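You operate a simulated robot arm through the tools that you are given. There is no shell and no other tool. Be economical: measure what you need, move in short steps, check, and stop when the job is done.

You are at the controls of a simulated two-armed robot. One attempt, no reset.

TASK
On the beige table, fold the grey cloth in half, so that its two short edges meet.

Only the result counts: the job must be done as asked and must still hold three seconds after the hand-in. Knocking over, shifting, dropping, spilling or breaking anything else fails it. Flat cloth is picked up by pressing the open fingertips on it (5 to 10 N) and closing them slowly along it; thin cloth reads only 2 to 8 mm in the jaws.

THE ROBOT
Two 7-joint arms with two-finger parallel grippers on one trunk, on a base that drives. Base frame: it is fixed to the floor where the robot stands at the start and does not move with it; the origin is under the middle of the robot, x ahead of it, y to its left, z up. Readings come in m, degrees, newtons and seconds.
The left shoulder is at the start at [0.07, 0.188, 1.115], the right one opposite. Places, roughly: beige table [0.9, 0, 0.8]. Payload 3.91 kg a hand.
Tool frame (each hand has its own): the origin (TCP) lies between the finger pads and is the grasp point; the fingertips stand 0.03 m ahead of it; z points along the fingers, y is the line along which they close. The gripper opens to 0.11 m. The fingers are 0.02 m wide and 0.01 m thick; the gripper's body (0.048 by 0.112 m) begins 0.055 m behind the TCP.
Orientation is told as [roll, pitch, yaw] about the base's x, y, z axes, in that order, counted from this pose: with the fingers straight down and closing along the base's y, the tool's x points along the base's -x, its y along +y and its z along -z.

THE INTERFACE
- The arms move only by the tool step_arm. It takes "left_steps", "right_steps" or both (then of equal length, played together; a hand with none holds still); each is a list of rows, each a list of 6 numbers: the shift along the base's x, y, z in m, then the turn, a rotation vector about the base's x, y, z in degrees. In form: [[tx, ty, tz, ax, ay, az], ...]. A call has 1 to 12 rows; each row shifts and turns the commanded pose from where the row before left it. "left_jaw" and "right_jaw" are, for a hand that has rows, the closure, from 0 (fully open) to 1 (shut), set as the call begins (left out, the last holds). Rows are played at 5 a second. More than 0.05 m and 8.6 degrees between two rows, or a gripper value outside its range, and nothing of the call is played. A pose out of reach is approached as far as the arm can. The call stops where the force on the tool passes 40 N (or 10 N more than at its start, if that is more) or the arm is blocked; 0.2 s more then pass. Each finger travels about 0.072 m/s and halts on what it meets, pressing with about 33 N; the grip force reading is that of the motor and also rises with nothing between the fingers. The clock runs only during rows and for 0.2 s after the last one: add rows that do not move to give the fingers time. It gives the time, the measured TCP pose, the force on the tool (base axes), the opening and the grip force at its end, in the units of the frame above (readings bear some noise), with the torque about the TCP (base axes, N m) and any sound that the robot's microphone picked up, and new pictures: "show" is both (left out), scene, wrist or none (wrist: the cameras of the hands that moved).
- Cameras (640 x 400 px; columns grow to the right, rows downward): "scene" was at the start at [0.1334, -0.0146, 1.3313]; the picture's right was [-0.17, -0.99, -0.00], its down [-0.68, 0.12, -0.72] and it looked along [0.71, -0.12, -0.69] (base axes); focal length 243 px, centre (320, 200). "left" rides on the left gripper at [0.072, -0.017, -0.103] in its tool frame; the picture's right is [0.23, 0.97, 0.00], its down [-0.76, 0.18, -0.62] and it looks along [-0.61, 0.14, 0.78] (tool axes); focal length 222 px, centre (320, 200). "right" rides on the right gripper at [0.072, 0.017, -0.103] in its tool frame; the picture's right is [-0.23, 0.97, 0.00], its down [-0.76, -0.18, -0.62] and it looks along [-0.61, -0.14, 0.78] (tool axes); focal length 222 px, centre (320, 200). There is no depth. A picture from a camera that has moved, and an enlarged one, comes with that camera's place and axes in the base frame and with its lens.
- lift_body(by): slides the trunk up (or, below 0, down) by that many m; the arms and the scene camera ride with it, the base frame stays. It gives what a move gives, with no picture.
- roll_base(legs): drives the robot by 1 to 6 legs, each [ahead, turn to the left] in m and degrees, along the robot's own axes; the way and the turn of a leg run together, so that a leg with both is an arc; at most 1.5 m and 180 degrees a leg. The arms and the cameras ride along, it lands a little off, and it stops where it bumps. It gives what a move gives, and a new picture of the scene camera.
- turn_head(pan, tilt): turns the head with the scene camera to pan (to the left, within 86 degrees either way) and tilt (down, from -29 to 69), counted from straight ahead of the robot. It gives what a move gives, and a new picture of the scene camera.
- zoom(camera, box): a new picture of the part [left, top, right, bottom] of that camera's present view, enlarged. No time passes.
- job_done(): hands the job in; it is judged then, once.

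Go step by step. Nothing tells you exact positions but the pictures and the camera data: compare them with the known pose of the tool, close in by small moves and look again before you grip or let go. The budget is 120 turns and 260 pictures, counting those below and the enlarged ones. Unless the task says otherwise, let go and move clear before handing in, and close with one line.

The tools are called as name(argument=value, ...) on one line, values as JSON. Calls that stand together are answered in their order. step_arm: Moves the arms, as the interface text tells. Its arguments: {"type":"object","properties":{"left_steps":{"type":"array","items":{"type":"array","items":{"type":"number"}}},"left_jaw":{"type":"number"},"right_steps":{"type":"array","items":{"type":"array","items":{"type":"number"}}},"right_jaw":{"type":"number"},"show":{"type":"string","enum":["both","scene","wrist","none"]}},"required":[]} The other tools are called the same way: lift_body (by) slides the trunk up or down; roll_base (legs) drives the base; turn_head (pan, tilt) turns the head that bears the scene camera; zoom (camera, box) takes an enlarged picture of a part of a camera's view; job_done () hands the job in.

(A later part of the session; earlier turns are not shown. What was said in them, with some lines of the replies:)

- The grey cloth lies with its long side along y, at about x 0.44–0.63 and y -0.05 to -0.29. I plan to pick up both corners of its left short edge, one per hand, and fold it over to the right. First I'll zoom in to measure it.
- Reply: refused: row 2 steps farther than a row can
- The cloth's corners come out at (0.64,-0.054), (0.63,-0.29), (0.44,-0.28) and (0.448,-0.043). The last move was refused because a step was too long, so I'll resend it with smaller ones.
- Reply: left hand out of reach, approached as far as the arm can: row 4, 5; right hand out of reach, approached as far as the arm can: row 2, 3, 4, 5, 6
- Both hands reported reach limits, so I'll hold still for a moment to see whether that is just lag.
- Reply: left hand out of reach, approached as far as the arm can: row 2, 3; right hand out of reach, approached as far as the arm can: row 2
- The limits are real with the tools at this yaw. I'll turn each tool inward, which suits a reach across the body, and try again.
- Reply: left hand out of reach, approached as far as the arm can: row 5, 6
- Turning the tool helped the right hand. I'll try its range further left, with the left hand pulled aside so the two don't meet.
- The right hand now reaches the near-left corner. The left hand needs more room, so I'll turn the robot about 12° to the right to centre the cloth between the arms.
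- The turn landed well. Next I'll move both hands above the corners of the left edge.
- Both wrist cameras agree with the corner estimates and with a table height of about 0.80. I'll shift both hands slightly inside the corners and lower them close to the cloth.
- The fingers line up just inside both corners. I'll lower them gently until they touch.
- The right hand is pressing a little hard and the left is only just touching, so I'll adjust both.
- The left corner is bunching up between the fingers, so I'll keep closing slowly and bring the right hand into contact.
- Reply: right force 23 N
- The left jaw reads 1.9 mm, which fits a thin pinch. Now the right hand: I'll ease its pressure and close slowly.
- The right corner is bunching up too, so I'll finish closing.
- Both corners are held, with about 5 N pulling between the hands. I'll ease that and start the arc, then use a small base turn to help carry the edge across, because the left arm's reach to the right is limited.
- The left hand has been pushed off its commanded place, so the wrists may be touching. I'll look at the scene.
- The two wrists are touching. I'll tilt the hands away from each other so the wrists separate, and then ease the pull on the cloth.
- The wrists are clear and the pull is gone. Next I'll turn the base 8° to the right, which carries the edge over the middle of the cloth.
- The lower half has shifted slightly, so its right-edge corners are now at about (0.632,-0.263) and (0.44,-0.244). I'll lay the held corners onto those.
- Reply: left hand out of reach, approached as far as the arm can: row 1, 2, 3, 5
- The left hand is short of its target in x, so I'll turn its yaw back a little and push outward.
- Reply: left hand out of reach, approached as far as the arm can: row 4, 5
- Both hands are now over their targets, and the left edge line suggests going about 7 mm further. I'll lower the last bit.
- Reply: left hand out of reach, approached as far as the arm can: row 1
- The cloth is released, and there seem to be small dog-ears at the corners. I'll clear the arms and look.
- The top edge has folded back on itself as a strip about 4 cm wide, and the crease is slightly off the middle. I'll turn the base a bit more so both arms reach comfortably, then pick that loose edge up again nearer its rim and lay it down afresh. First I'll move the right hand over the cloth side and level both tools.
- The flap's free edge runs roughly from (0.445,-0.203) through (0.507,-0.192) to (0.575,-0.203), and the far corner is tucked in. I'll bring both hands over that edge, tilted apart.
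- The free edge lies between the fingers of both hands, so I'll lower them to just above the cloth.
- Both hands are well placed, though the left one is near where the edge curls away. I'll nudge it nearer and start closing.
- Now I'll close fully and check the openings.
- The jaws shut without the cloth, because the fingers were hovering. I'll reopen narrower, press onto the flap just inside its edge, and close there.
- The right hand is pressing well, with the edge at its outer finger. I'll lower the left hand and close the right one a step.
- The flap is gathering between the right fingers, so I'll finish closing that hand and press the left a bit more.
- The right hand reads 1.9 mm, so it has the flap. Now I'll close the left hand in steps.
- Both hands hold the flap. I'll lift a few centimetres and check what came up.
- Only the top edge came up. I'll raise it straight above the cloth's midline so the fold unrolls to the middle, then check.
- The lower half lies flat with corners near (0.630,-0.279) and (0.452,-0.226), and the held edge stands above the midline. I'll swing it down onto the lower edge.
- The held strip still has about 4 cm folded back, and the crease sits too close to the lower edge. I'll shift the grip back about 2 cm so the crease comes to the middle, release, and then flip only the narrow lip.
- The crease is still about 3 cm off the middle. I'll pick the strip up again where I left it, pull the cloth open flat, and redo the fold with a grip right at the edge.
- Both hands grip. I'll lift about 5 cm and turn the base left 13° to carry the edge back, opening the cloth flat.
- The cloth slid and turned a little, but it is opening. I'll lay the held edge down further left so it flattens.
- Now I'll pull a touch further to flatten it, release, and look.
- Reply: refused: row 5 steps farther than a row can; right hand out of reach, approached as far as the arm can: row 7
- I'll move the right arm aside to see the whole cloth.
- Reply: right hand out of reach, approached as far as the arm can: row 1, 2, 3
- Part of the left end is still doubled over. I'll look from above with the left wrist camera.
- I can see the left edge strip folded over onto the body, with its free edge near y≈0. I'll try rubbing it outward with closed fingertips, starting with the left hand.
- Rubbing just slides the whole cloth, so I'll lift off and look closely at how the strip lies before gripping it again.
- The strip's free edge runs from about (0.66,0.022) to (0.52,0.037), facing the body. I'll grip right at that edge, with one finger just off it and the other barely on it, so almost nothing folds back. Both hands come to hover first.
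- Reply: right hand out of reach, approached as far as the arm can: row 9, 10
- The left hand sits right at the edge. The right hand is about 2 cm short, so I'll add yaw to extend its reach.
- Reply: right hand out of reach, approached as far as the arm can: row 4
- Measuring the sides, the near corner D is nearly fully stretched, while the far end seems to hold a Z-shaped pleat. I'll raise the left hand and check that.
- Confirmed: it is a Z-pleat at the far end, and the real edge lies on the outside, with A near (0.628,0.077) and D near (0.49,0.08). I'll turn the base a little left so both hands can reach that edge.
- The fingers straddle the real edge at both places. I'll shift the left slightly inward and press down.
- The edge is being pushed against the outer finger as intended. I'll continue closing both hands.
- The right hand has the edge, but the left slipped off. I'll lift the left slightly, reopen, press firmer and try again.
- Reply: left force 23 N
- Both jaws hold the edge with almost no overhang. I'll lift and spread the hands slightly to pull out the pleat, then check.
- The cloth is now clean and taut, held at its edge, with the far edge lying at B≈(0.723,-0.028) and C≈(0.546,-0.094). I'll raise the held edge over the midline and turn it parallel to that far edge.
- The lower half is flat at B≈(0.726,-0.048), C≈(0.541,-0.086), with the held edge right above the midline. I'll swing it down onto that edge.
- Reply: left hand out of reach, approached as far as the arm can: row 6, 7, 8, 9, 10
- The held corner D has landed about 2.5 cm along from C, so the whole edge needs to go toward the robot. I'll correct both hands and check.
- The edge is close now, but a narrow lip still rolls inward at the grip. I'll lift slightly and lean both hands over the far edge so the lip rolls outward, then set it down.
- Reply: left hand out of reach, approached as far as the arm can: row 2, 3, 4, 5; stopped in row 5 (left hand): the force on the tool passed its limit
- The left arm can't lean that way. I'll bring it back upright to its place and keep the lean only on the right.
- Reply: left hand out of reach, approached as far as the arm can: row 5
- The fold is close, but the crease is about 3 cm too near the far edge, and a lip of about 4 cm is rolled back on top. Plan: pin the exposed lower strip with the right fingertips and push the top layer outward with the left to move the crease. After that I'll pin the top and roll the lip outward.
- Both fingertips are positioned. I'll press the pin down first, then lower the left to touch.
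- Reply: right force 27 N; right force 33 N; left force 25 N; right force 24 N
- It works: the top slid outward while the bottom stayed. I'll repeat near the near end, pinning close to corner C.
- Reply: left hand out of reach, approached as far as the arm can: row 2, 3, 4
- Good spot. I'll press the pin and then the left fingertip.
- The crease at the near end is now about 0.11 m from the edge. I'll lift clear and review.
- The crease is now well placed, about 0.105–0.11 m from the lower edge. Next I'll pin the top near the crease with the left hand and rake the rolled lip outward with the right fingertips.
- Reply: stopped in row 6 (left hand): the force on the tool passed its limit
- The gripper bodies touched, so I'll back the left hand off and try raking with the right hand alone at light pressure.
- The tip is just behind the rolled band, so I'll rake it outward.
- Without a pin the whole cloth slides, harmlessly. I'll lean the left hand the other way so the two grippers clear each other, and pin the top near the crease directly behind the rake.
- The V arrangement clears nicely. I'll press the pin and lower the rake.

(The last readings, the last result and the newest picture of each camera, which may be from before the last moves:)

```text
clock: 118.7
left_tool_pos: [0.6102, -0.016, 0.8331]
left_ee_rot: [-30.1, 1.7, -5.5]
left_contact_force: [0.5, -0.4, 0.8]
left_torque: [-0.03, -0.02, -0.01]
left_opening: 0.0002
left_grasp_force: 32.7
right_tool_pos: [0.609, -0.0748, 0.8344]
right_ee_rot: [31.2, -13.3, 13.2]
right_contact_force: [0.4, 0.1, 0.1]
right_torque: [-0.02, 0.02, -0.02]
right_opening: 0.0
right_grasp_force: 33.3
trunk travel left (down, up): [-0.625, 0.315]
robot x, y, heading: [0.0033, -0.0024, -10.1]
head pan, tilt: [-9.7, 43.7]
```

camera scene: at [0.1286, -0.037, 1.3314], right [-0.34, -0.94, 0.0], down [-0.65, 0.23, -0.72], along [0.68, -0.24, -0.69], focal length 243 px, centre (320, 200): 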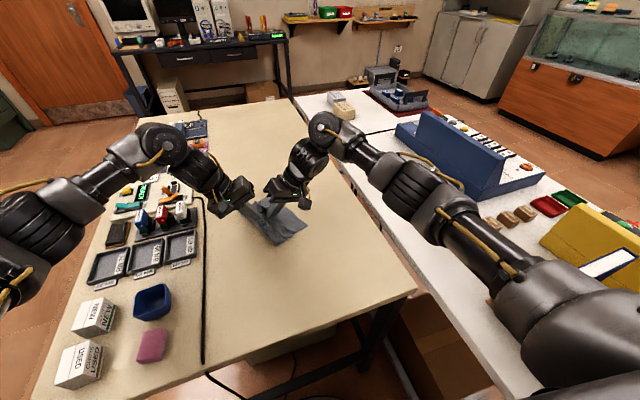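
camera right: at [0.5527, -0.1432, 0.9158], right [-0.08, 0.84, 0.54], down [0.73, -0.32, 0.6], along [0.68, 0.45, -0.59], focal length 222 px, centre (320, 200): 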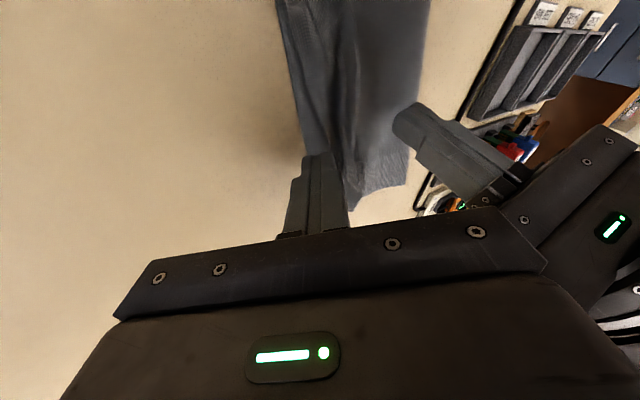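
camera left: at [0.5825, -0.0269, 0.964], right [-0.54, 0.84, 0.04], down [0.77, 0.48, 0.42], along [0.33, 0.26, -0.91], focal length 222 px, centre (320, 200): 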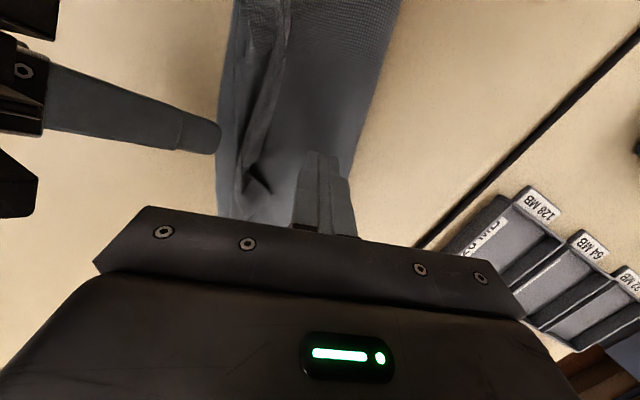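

step_arm(left_steps=[[0, 0, -0.0025, 0, 0, 0], [0, 0, -0.0015, 0, 0, 0], [0, 0, -0.001, 0, 0, 0], [0, 0, 0, 0, 0, 0]], right_steps=[[0, 0, 0, 0, 0, 0], [0, 0, -0.001, 0, 0, 0], [0, 0, -0.0005, 0, 0, 0], [0, 0, 0, 0, 0, 0]], show="none")

```text
clock: 119.7
left_tool_pos: [0.61, -0.0176, 0.833]
left_ee_rot: [-30.3, 1.5, -5.5]
left_contact_force: [1.6, 1.0, 16.6]
left_torque: [-0.06, -0.15, 0.0]
left_opening: 0.0001
left_grasp_force: 32.4
right_tool_pos: [0.6097, -0.0728, 0.8335]
right_ee_rot: [31.2, -13.4, 13.3]
right_contact_force: [-0.4, -0.6, 3.2]
right_torque: [0.03, 0.0, 0.01]
right_opening: 0.0003
right_grasp_force: 33.1
trunk travel left (down, up): [-0.625, 0.315]
robot x, y, heading: [0.0007, -0.0031, -10.1]
head pan, tilt: [-9.7, 43.7]
```

Pinned at 16 N with the rake lightly touching. Now I'll rake outward.

step_arm(right_steps=[[0.003, -0.008, 0, 0, 0, 0], [0.003, -0.009, 0, 0, 0, 0], [0.003, -0.009, 0, 0, 0, 0], [0.003, -0.009, 0, 0, 0, 0], [0.003, -0.009, 0, 0, 0, 0], [0.003, -0.009, 0, 0, 0, 0], [0.003, -0.009, 0, 0, 0, 0], [0, 0, 0, 0, 0, 0]], show="none")

zoom(camera="scene", box=[215, 175, 345, 275])

```text
clock: 121.5
left_tool_pos: [0.6083, -0.0172, 0.8312]
left_ee_rot: [-30.2, 1.5, -5.6]
left_contact_force: [5.9, -0.3, 29.7]
left_torque: [-0.2, -0.3, 0.03]
left_opening: 0.0001
left_grasp_force: 33.1
right_tool_pos: [0.6284, -0.1361, 0.8341]
right_ee_rot: [31.2, -13.4, 13.3]
right_contact_force: [0.2, -0.4, -0.8]
right_torque: [0.0, -0.04, 0.01]
right_opening: 0.0001
right_grasp_force: 33.1
trunk travel left (down, up): [-0.625, 0.315]
robot x, y, heading: [-0.0007, 0.0017, -10.0]
head pan, tilt: [-9.7, 43.7]
```

```text
4.00 times, centred on (280, 225) of scene
camera zoom: at [0.1261, -0.0369, 1.3317], right [-0.34, -0.94, 0.0], down [-0.65, 0.23, -0.72], along [0.68, -0.24, -0.69], focal length 970 px, centre (480, 100)
```

zoom: 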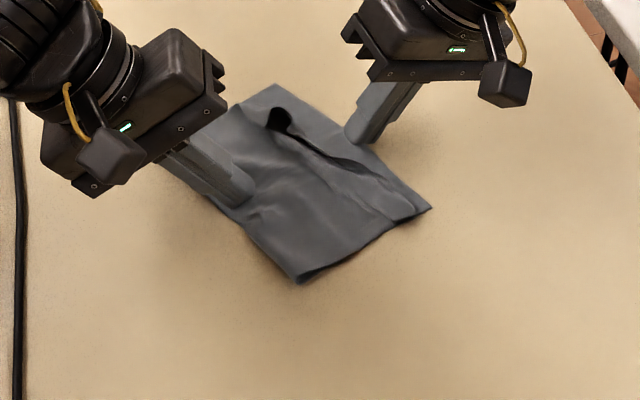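

That worked very well: the lip rolled out to the edge. Now a closer look.

step_arm(right_steps=[[0, -0.02, 0.03, 0, 0, 0], [0, -0.03, 0.02, 0, 0, 0]], left_steps=[[0, 0, 0.001, 0, 0, 0], [0, 0, 0, 0, 0, 0]], show="none")

zoom(camera="scene", box=[250, 190, 330, 250])

zoom(camera="right", box=[200, 0, 520, 240])

```text
clock: 122.1
left_tool_pos: [0.6098, -0.0183, 0.8317]
left_ee_rot: [-30.2, 1.6, -5.4]
left_contact_force: [4.0, -1.5, 22.2]
left_torque: [-0.24, -0.21, 0.03]
left_opening: 0.0
left_grasp_force: 33.2
right_tool_pos: [0.6286, -0.1863, 0.8837]
right_ee_rot: [31.2, -13.3, 13.4]
right_contact_force: [0.8, -0.6, 0.1]
right_torque: [-0.02, -0.01, 0.0]
right_opening: 0.0
right_grasp_force: 33.2
trunk travel left (down, up): [-0.625, 0.315]
robot x, y, heading: [0.0026, 0.0014, -9.9]
head pan, tilt: [-9.7, 43.7]
```

```text
6.67 times, centred on (290, 220) of scene
camera zoom: at [0.1262, -0.0377, 1.3315], right [-0.34, -0.94, 0.0], down [-0.65, 0.23, -0.72], along [0.68, -0.24, -0.69], focal length 1617 px, centre (520, 67)
```

zoom: 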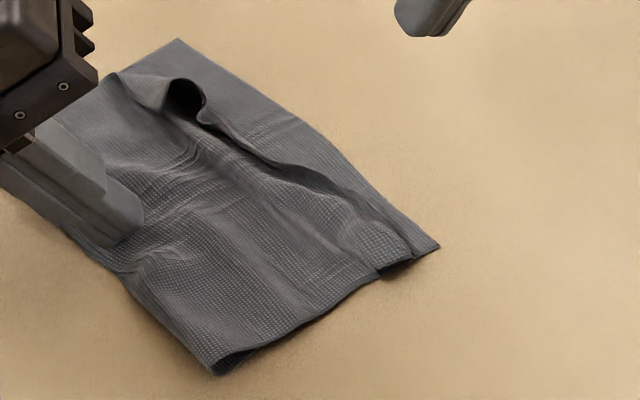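

```text
1.67 times, centred on (360, 120) of right
camera zoom: at [0.5469, -0.2459, 0.9603], right [-0.09, 0.83, 0.54], down [0.73, -0.31, 0.61], along [0.68, 0.45, -0.58], focal length 370 px, centre (253, 333)
```

zoom: 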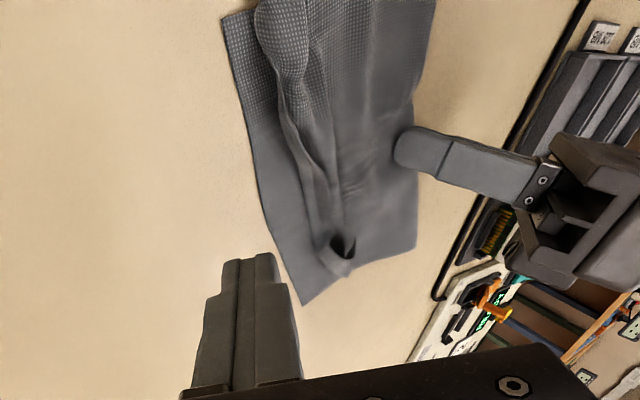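

The near half now meets the edge within about a centimetre. The far corner A is still rolled, so I'll repeat there: pin further along and rake the far end.

step_arm(left_steps=[[0, 0.002, 0.012, 0, 0, 0], [0.012, 0.006, 0.004, 0, 0, 0], [0.013, 0.006, 0, 0, 0, 0], [0.012, 0.004, 0, 0, 0, 0], [0, 0, -0.008, 0, 0, 0], [0, 0, -0.004, 0, 0, 0]], right_steps=[[0.01, 0.02, 0, 0, 0, 0], [0.01, 0.03, 0, 0, 0, 0], [0.01, 0.03, 0, 0, 0, 0], [0.0075, 0.045, 0, 0, 0, 0], [0, 0, -0.02, 0, 0, 0], [0, 0, -0.018, 0, 0, 0]], show="none")

zoom(camera="scene", box=[250, 180, 330, 240])

```text
clock: 123.5
left_tool_pos: [0.6476, 0.0031, 0.8333]
left_ee_rot: [-30.1, 1.7, -5.5]
left_contact_force: [0.1, -0.3, -0.2]
left_torque: [-0.02, -0.03, 0.01]
left_opening: 0.0001
left_grasp_force: 33.3
right_tool_pos: [0.6677, -0.0631, 0.8443]
right_ee_rot: [31.2, -13.3, 13.4]
right_contact_force: [0.0, 0.2, -0.4]
right_torque: [0.0, 0.02, 0.01]
right_opening: 0.0003
right_grasp_force: 33.0
trunk travel left (down, up): [-0.625, 0.315]
robot x, y, heading: [-0.0004, -0.0007, -10.0]
head pan, tilt: [-9.7, 43.7]
```

```text
6.67 times, centred on (290, 210) of scene
camera zoom: at [0.1293, -0.036, 1.3314], right [-0.34, -0.94, 0.0], down [-0.65, 0.23, -0.72], along [0.68, -0.25, -0.69], focal length 1617 px, centre (520, 133)
```

zoom: 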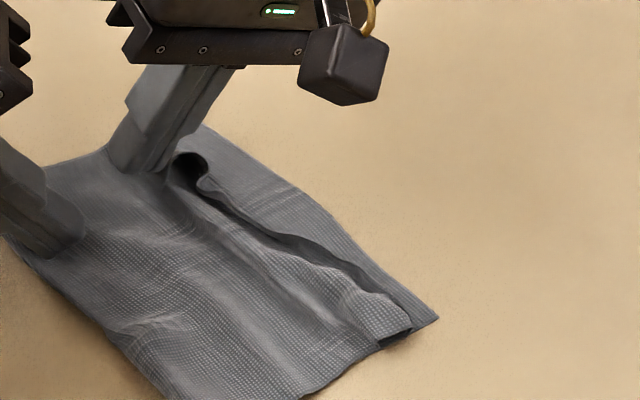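

step_arm(left_steps=[[0, 0, -0.0015, 0, 0, 0], [0, 0, -0.001, 0, 0, 0], [0, 0, -0.0005, 0, 0, 0], [0, 0, 0, 0, 0, 0]], right_steps=[[0, 0, -0.006, 0, 0, 0], [0, 0, -0.003, 0, 0, 0], [0, 0, -0.001, 0, 0, 0], [0, 0, 0, 0, 0, 0]], show="none")

```text
clock: 124.5
left_tool_pos: [0.6472, 0.0009, 0.831]
left_ee_rot: [-30.2, 1.6, -5.5]
left_contact_force: [2.2, 0.9, 7.3]
left_torque: [-0.02, -0.07, 0.02]
left_opening: 0.0
left_grasp_force: 32.6
right_tool_pos: [0.6686, -0.0624, 0.8366]
right_ee_rot: [31.1, -13.4, 13.4]
right_contact_force: [-0.1, 0.9, -0.6]
right_torque: [0.01, -0.01, -0.01]
right_opening: 0.0001
right_grasp_force: 33.3
trunk travel left (down, up): [-0.625, 0.315]
robot x, y, heading: [0.0019, 0.0007, -10.1]
head pan, tilt: [-9.7, 43.7]
```

step_arm(left_steps=[[0, 0, -0.0006, 0, 0, 0], [0, 0, 0, 0, 0, 0], [0, 0, 0, 0, 0, 0], [0, 0, 0, 0, 0, 0], [0, 0, 0, 0, 0, 0], [0, 0, 0, 0, 0, 0], [0, 0, 0, 0, 0, 0], [0, 0, 0, 0, 0, 0], [0, 0, 0, 0, 0, 0], [0, 0, 0, 0, 0, 0]], right_steps=[[0, 0, -0.002, 0, 0, 0], [0, 0, -0.0012, 0, 0, 0], [0.004, -0.008, 0, 0, 0, 0], [0.004, -0.0085, 0, 0, 0, 0], [0.004, -0.0085, 0, 0, 0, 0], [0.004, -0.0085, 0, 0, 0, 0], [0.004, -0.0085, 0, 0, 0, 0], [0.004, -0.0085, 0, 0, 0, 0], [0.003, -0.0085, 0, 0, 0, 0], [0, 0, 0, 0, 0, 0]], show="none")

zoom(camera="scene", box=[250, 180, 330, 240])

```text
clock: 126.7
left_tool_pos: [0.6465, 0.0017, 0.8319]
left_ee_rot: [-30.1, 1.5, -5.6]
left_contact_force: [1.6, -1.6, 16.8]
left_torque: [-0.2, -0.13, -0.02]
left_opening: 0.0001
left_grasp_force: 33.5
right_tool_pos: [0.6942, -0.1215, 0.8333]
right_ee_rot: [31.2, -13.4, 13.4]
right_contact_force: [-0.5, 2.6, 3.7]
right_torque: [0.1, 0.08, -0.02]
right_opening: 0.0
right_grasp_force: 32.7
trunk travel left (down, up): [-0.625, 0.315]
robot x, y, heading: [-0.0041, 0.0047, -10.3]
head pan, tilt: [-9.7, 43.7]
```

```text
6.67 times, centred on (290, 210) of scene
camera zoom: at [0.1264, -0.0369, 1.3316], right [-0.34, -0.94, 0.0], down [-0.65, 0.23, -0.72], along [0.68, -0.24, -0.69], focal length 1617 px, centre (520, 133)
```

zoom: 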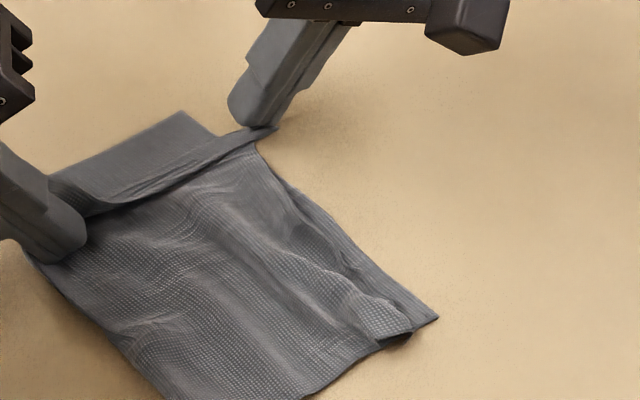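

The far corner A has unrolled, but it lies about 4 cm short of B, at (0.69,-0.108) against (0.72,-0.073). The fingertip is on it now, so I'll drag it across to B.

step_arm(right_steps=[[0, 0, -0.0005, 0, 0, 0], [0.006, 0.006, 0, 0, 0, 0], [0.006, 0.007, 0, 0, 0, 0], [0.006, 0.007, 0, 0, 0, 0], [0.006, 0.007, 0, 0, 0, 0], [0.004, 0.005, 0, 0, 0, 0], [0, 0, 0, 0, 0, 0]], show="none")

zoom(camera="scene", box=[250, 180, 330, 240])

```text
clock: 128.3
left_tool_pos: [0.6457, 0.0017, 0.8302]
left_ee_rot: [-30.2, 1.5, -5.5]
left_contact_force: [1.4, 0.8, 19.4]
left_torque: [-0.15, -0.12, -0.02]
left_opening: 0.0001
left_grasp_force: 32.8
right_tool_pos: [0.7113, -0.0852, 0.8386]
right_ee_rot: [31.2, -13.5, 13.4]
right_contact_force: [0.2, 0.1, -0.3]
right_torque: [0.01, -0.01, -0.02]
right_opening: 0.0003
right_grasp_force: 33.2
right hand out of reach, approached as far as the arm can: row 5, 6
trunk travel left (down, up): [-0.625, 0.315]
robot x, y, heading: [-0.001, -0.0009, -10.3]
head pan, tilt: [-9.7, 43.7]
```

```text
6.67 times, centred on (290, 210) of scene
camera zoom: at [0.1264, -0.037, 1.3316], right [-0.34, -0.94, 0.0], down [-0.65, 0.23, -0.72], along [0.68, -0.24, -0.69], focal length 1617 px, centre (520, 133)
```

zoom: 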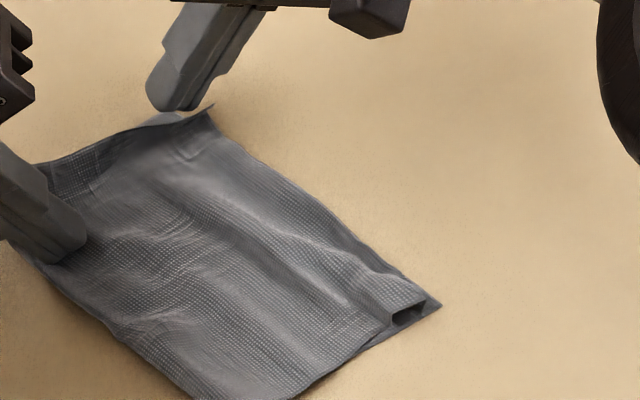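

Corner A has come right over to B. I'll lift both hands straight off and look at the whole.

step_arm(left_steps=[[0, 0, 0.02, 0, 0, 0], [0, 0.02, 0.03, 0, 0, 0], [0, 0.04, 0.03, 0, 0, 0], [0, 0.045, 0.02, 0, 0, 0]], right_steps=[[0, 0, 0.02, 0, 0, 0], [-0.01, -0.02, 0.03, 0, 0, 0], [-0.02, -0.04, 0.02, 0, 0, 0], [-0.02, -0.04, 0.01, 0, 0, 0]], show="none")

zoom(camera="scene", box=[230, 180, 326, 260])

zoom(camera="right", box=[160, 0, 480, 240])

```text
clock: 129.3
left_tool_pos: [0.6454, 0.1046, 0.9313]
left_ee_rot: [-30.2, 1.6, -5.5]
left_contact_force: [-1.1, -0.5, 0.2]
left_torque: [0.02, -0.02, 0.01]
left_opening: 0.0
left_grasp_force: 33.0
right_tool_pos: [0.6577, -0.1855, 0.9203]
right_ee_rot: [31.1, -13.4, 13.6]
right_contact_force: [-0.6, -0.2, 0.0]
right_torque: [0.04, 0.03, -0.03]
right_opening: 0.0001
right_grasp_force: 32.6
trunk travel left (down, up): [-0.625, 0.315]
robot x, y, heading: [0.0009, 0.0001, -9.8]
head pan, tilt: [-9.7, 43.7]
```

```text
5.00 times, centred on (278, 220) of scene
camera zoom: at [0.1272, -0.0374, 1.3315], right [-0.34, -0.94, 0.0], down [-0.65, 0.23, -0.72], along [0.68, -0.24, -0.69], focal length 1213 px, centre (530, 100)
```

zoom: 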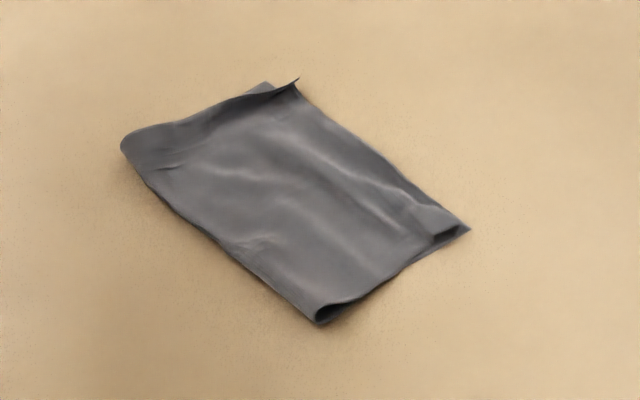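

```text
1.67 times, centred on (320, 120) of right
camera zoom: at [0.5761, -0.2451, 0.9977], right [-0.09, 0.83, 0.54], down [0.73, -0.31, 0.61], along [0.68, 0.45, -0.58], focal length 370 px, centre (320, 333)
```

zoom: 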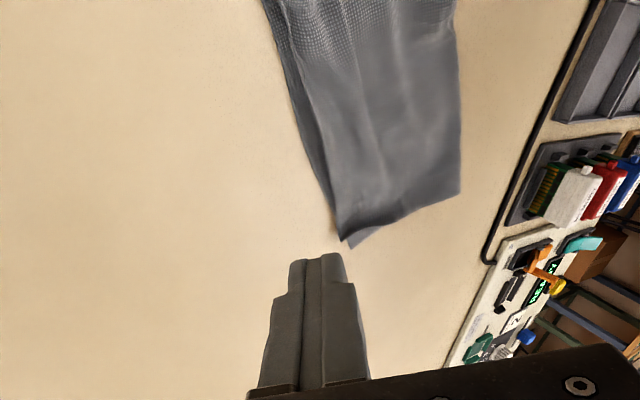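

The fold looks good: a rectangle with the edges nearly together. I'll check the corners closely.

zoom(camera="scene", box=[300, 210, 330, 235])

zoom(camera="scene", box=[270, 185, 306, 215])

zoom(camera="left", box=[0, 0, 640, 400])

```text
16.00 times, centred on (315, 222) of scene
camera zoom: at [0.1272, -0.0374, 1.3315], right [-0.34, -0.94, 0.0], down [-0.65, 0.23, -0.72], along [0.68, -0.24, -0.69], focal length 3881 px, centre (400, -160)
```

zoom: 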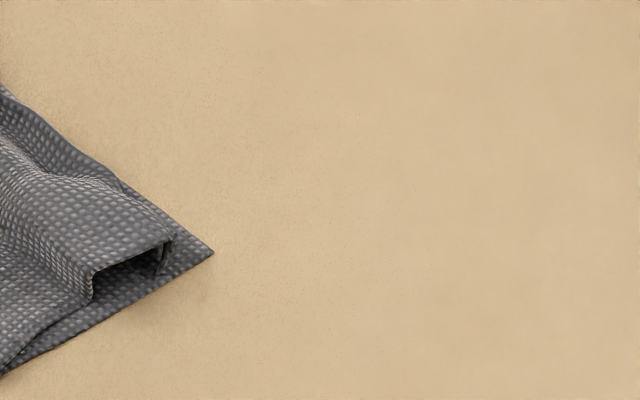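

```text
13.33 times, centred on (288, 200) of scene
camera zoom: at [0.1272, -0.0374, 1.3315], right [-0.34, -0.94, 0.0], down [-0.65, 0.23, -0.72], along [0.68, -0.24, -0.69], focal length 3234 px, centre (747, 200)
```

zoom: 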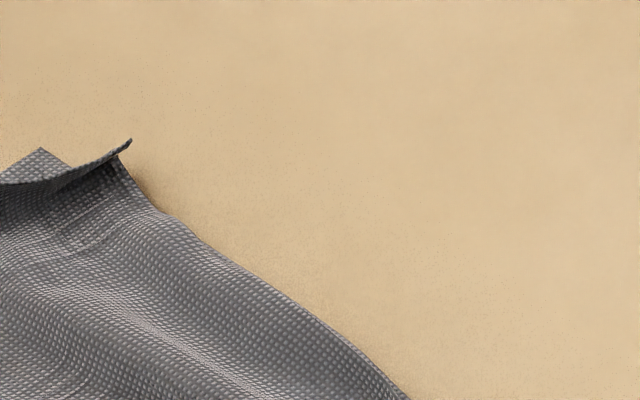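

```text
1.00 times, centred on (320, 200) of left (not enlarged: the box is as wide or as high as the picture)
camera zoom: at [0.58, 0.1493, 1.0322], right [-0.16, 0.86, -0.48], down [0.82, 0.39, 0.43], along [0.56, -0.33, -0.76], focal length 222 px, centre (320, 200)
```

zoom: 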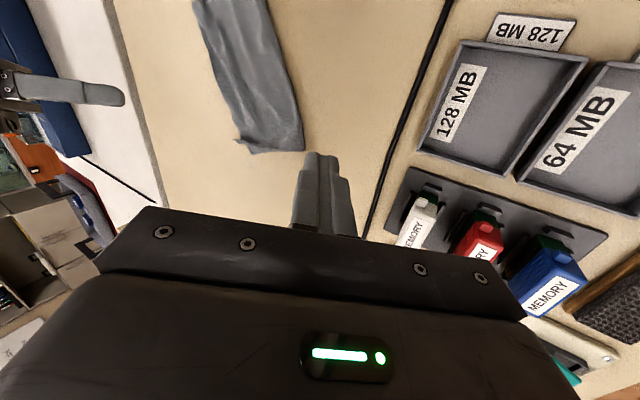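

Corner D lies within about a centimetre of C and corner A within roughly two of B. The crease is at the middle, both hands are clear, and nothing else has been disturbed, so I'm handing it in.

job_done()

```text
The job is handed in.
```

The grey cloth is folded in half on the beige table, short edge on short edge. One corner meets to about 1 cm and the other to about 2 cm; the top layer is slightly wrinkled, and the cloth has shifted and turned a little from where it started.
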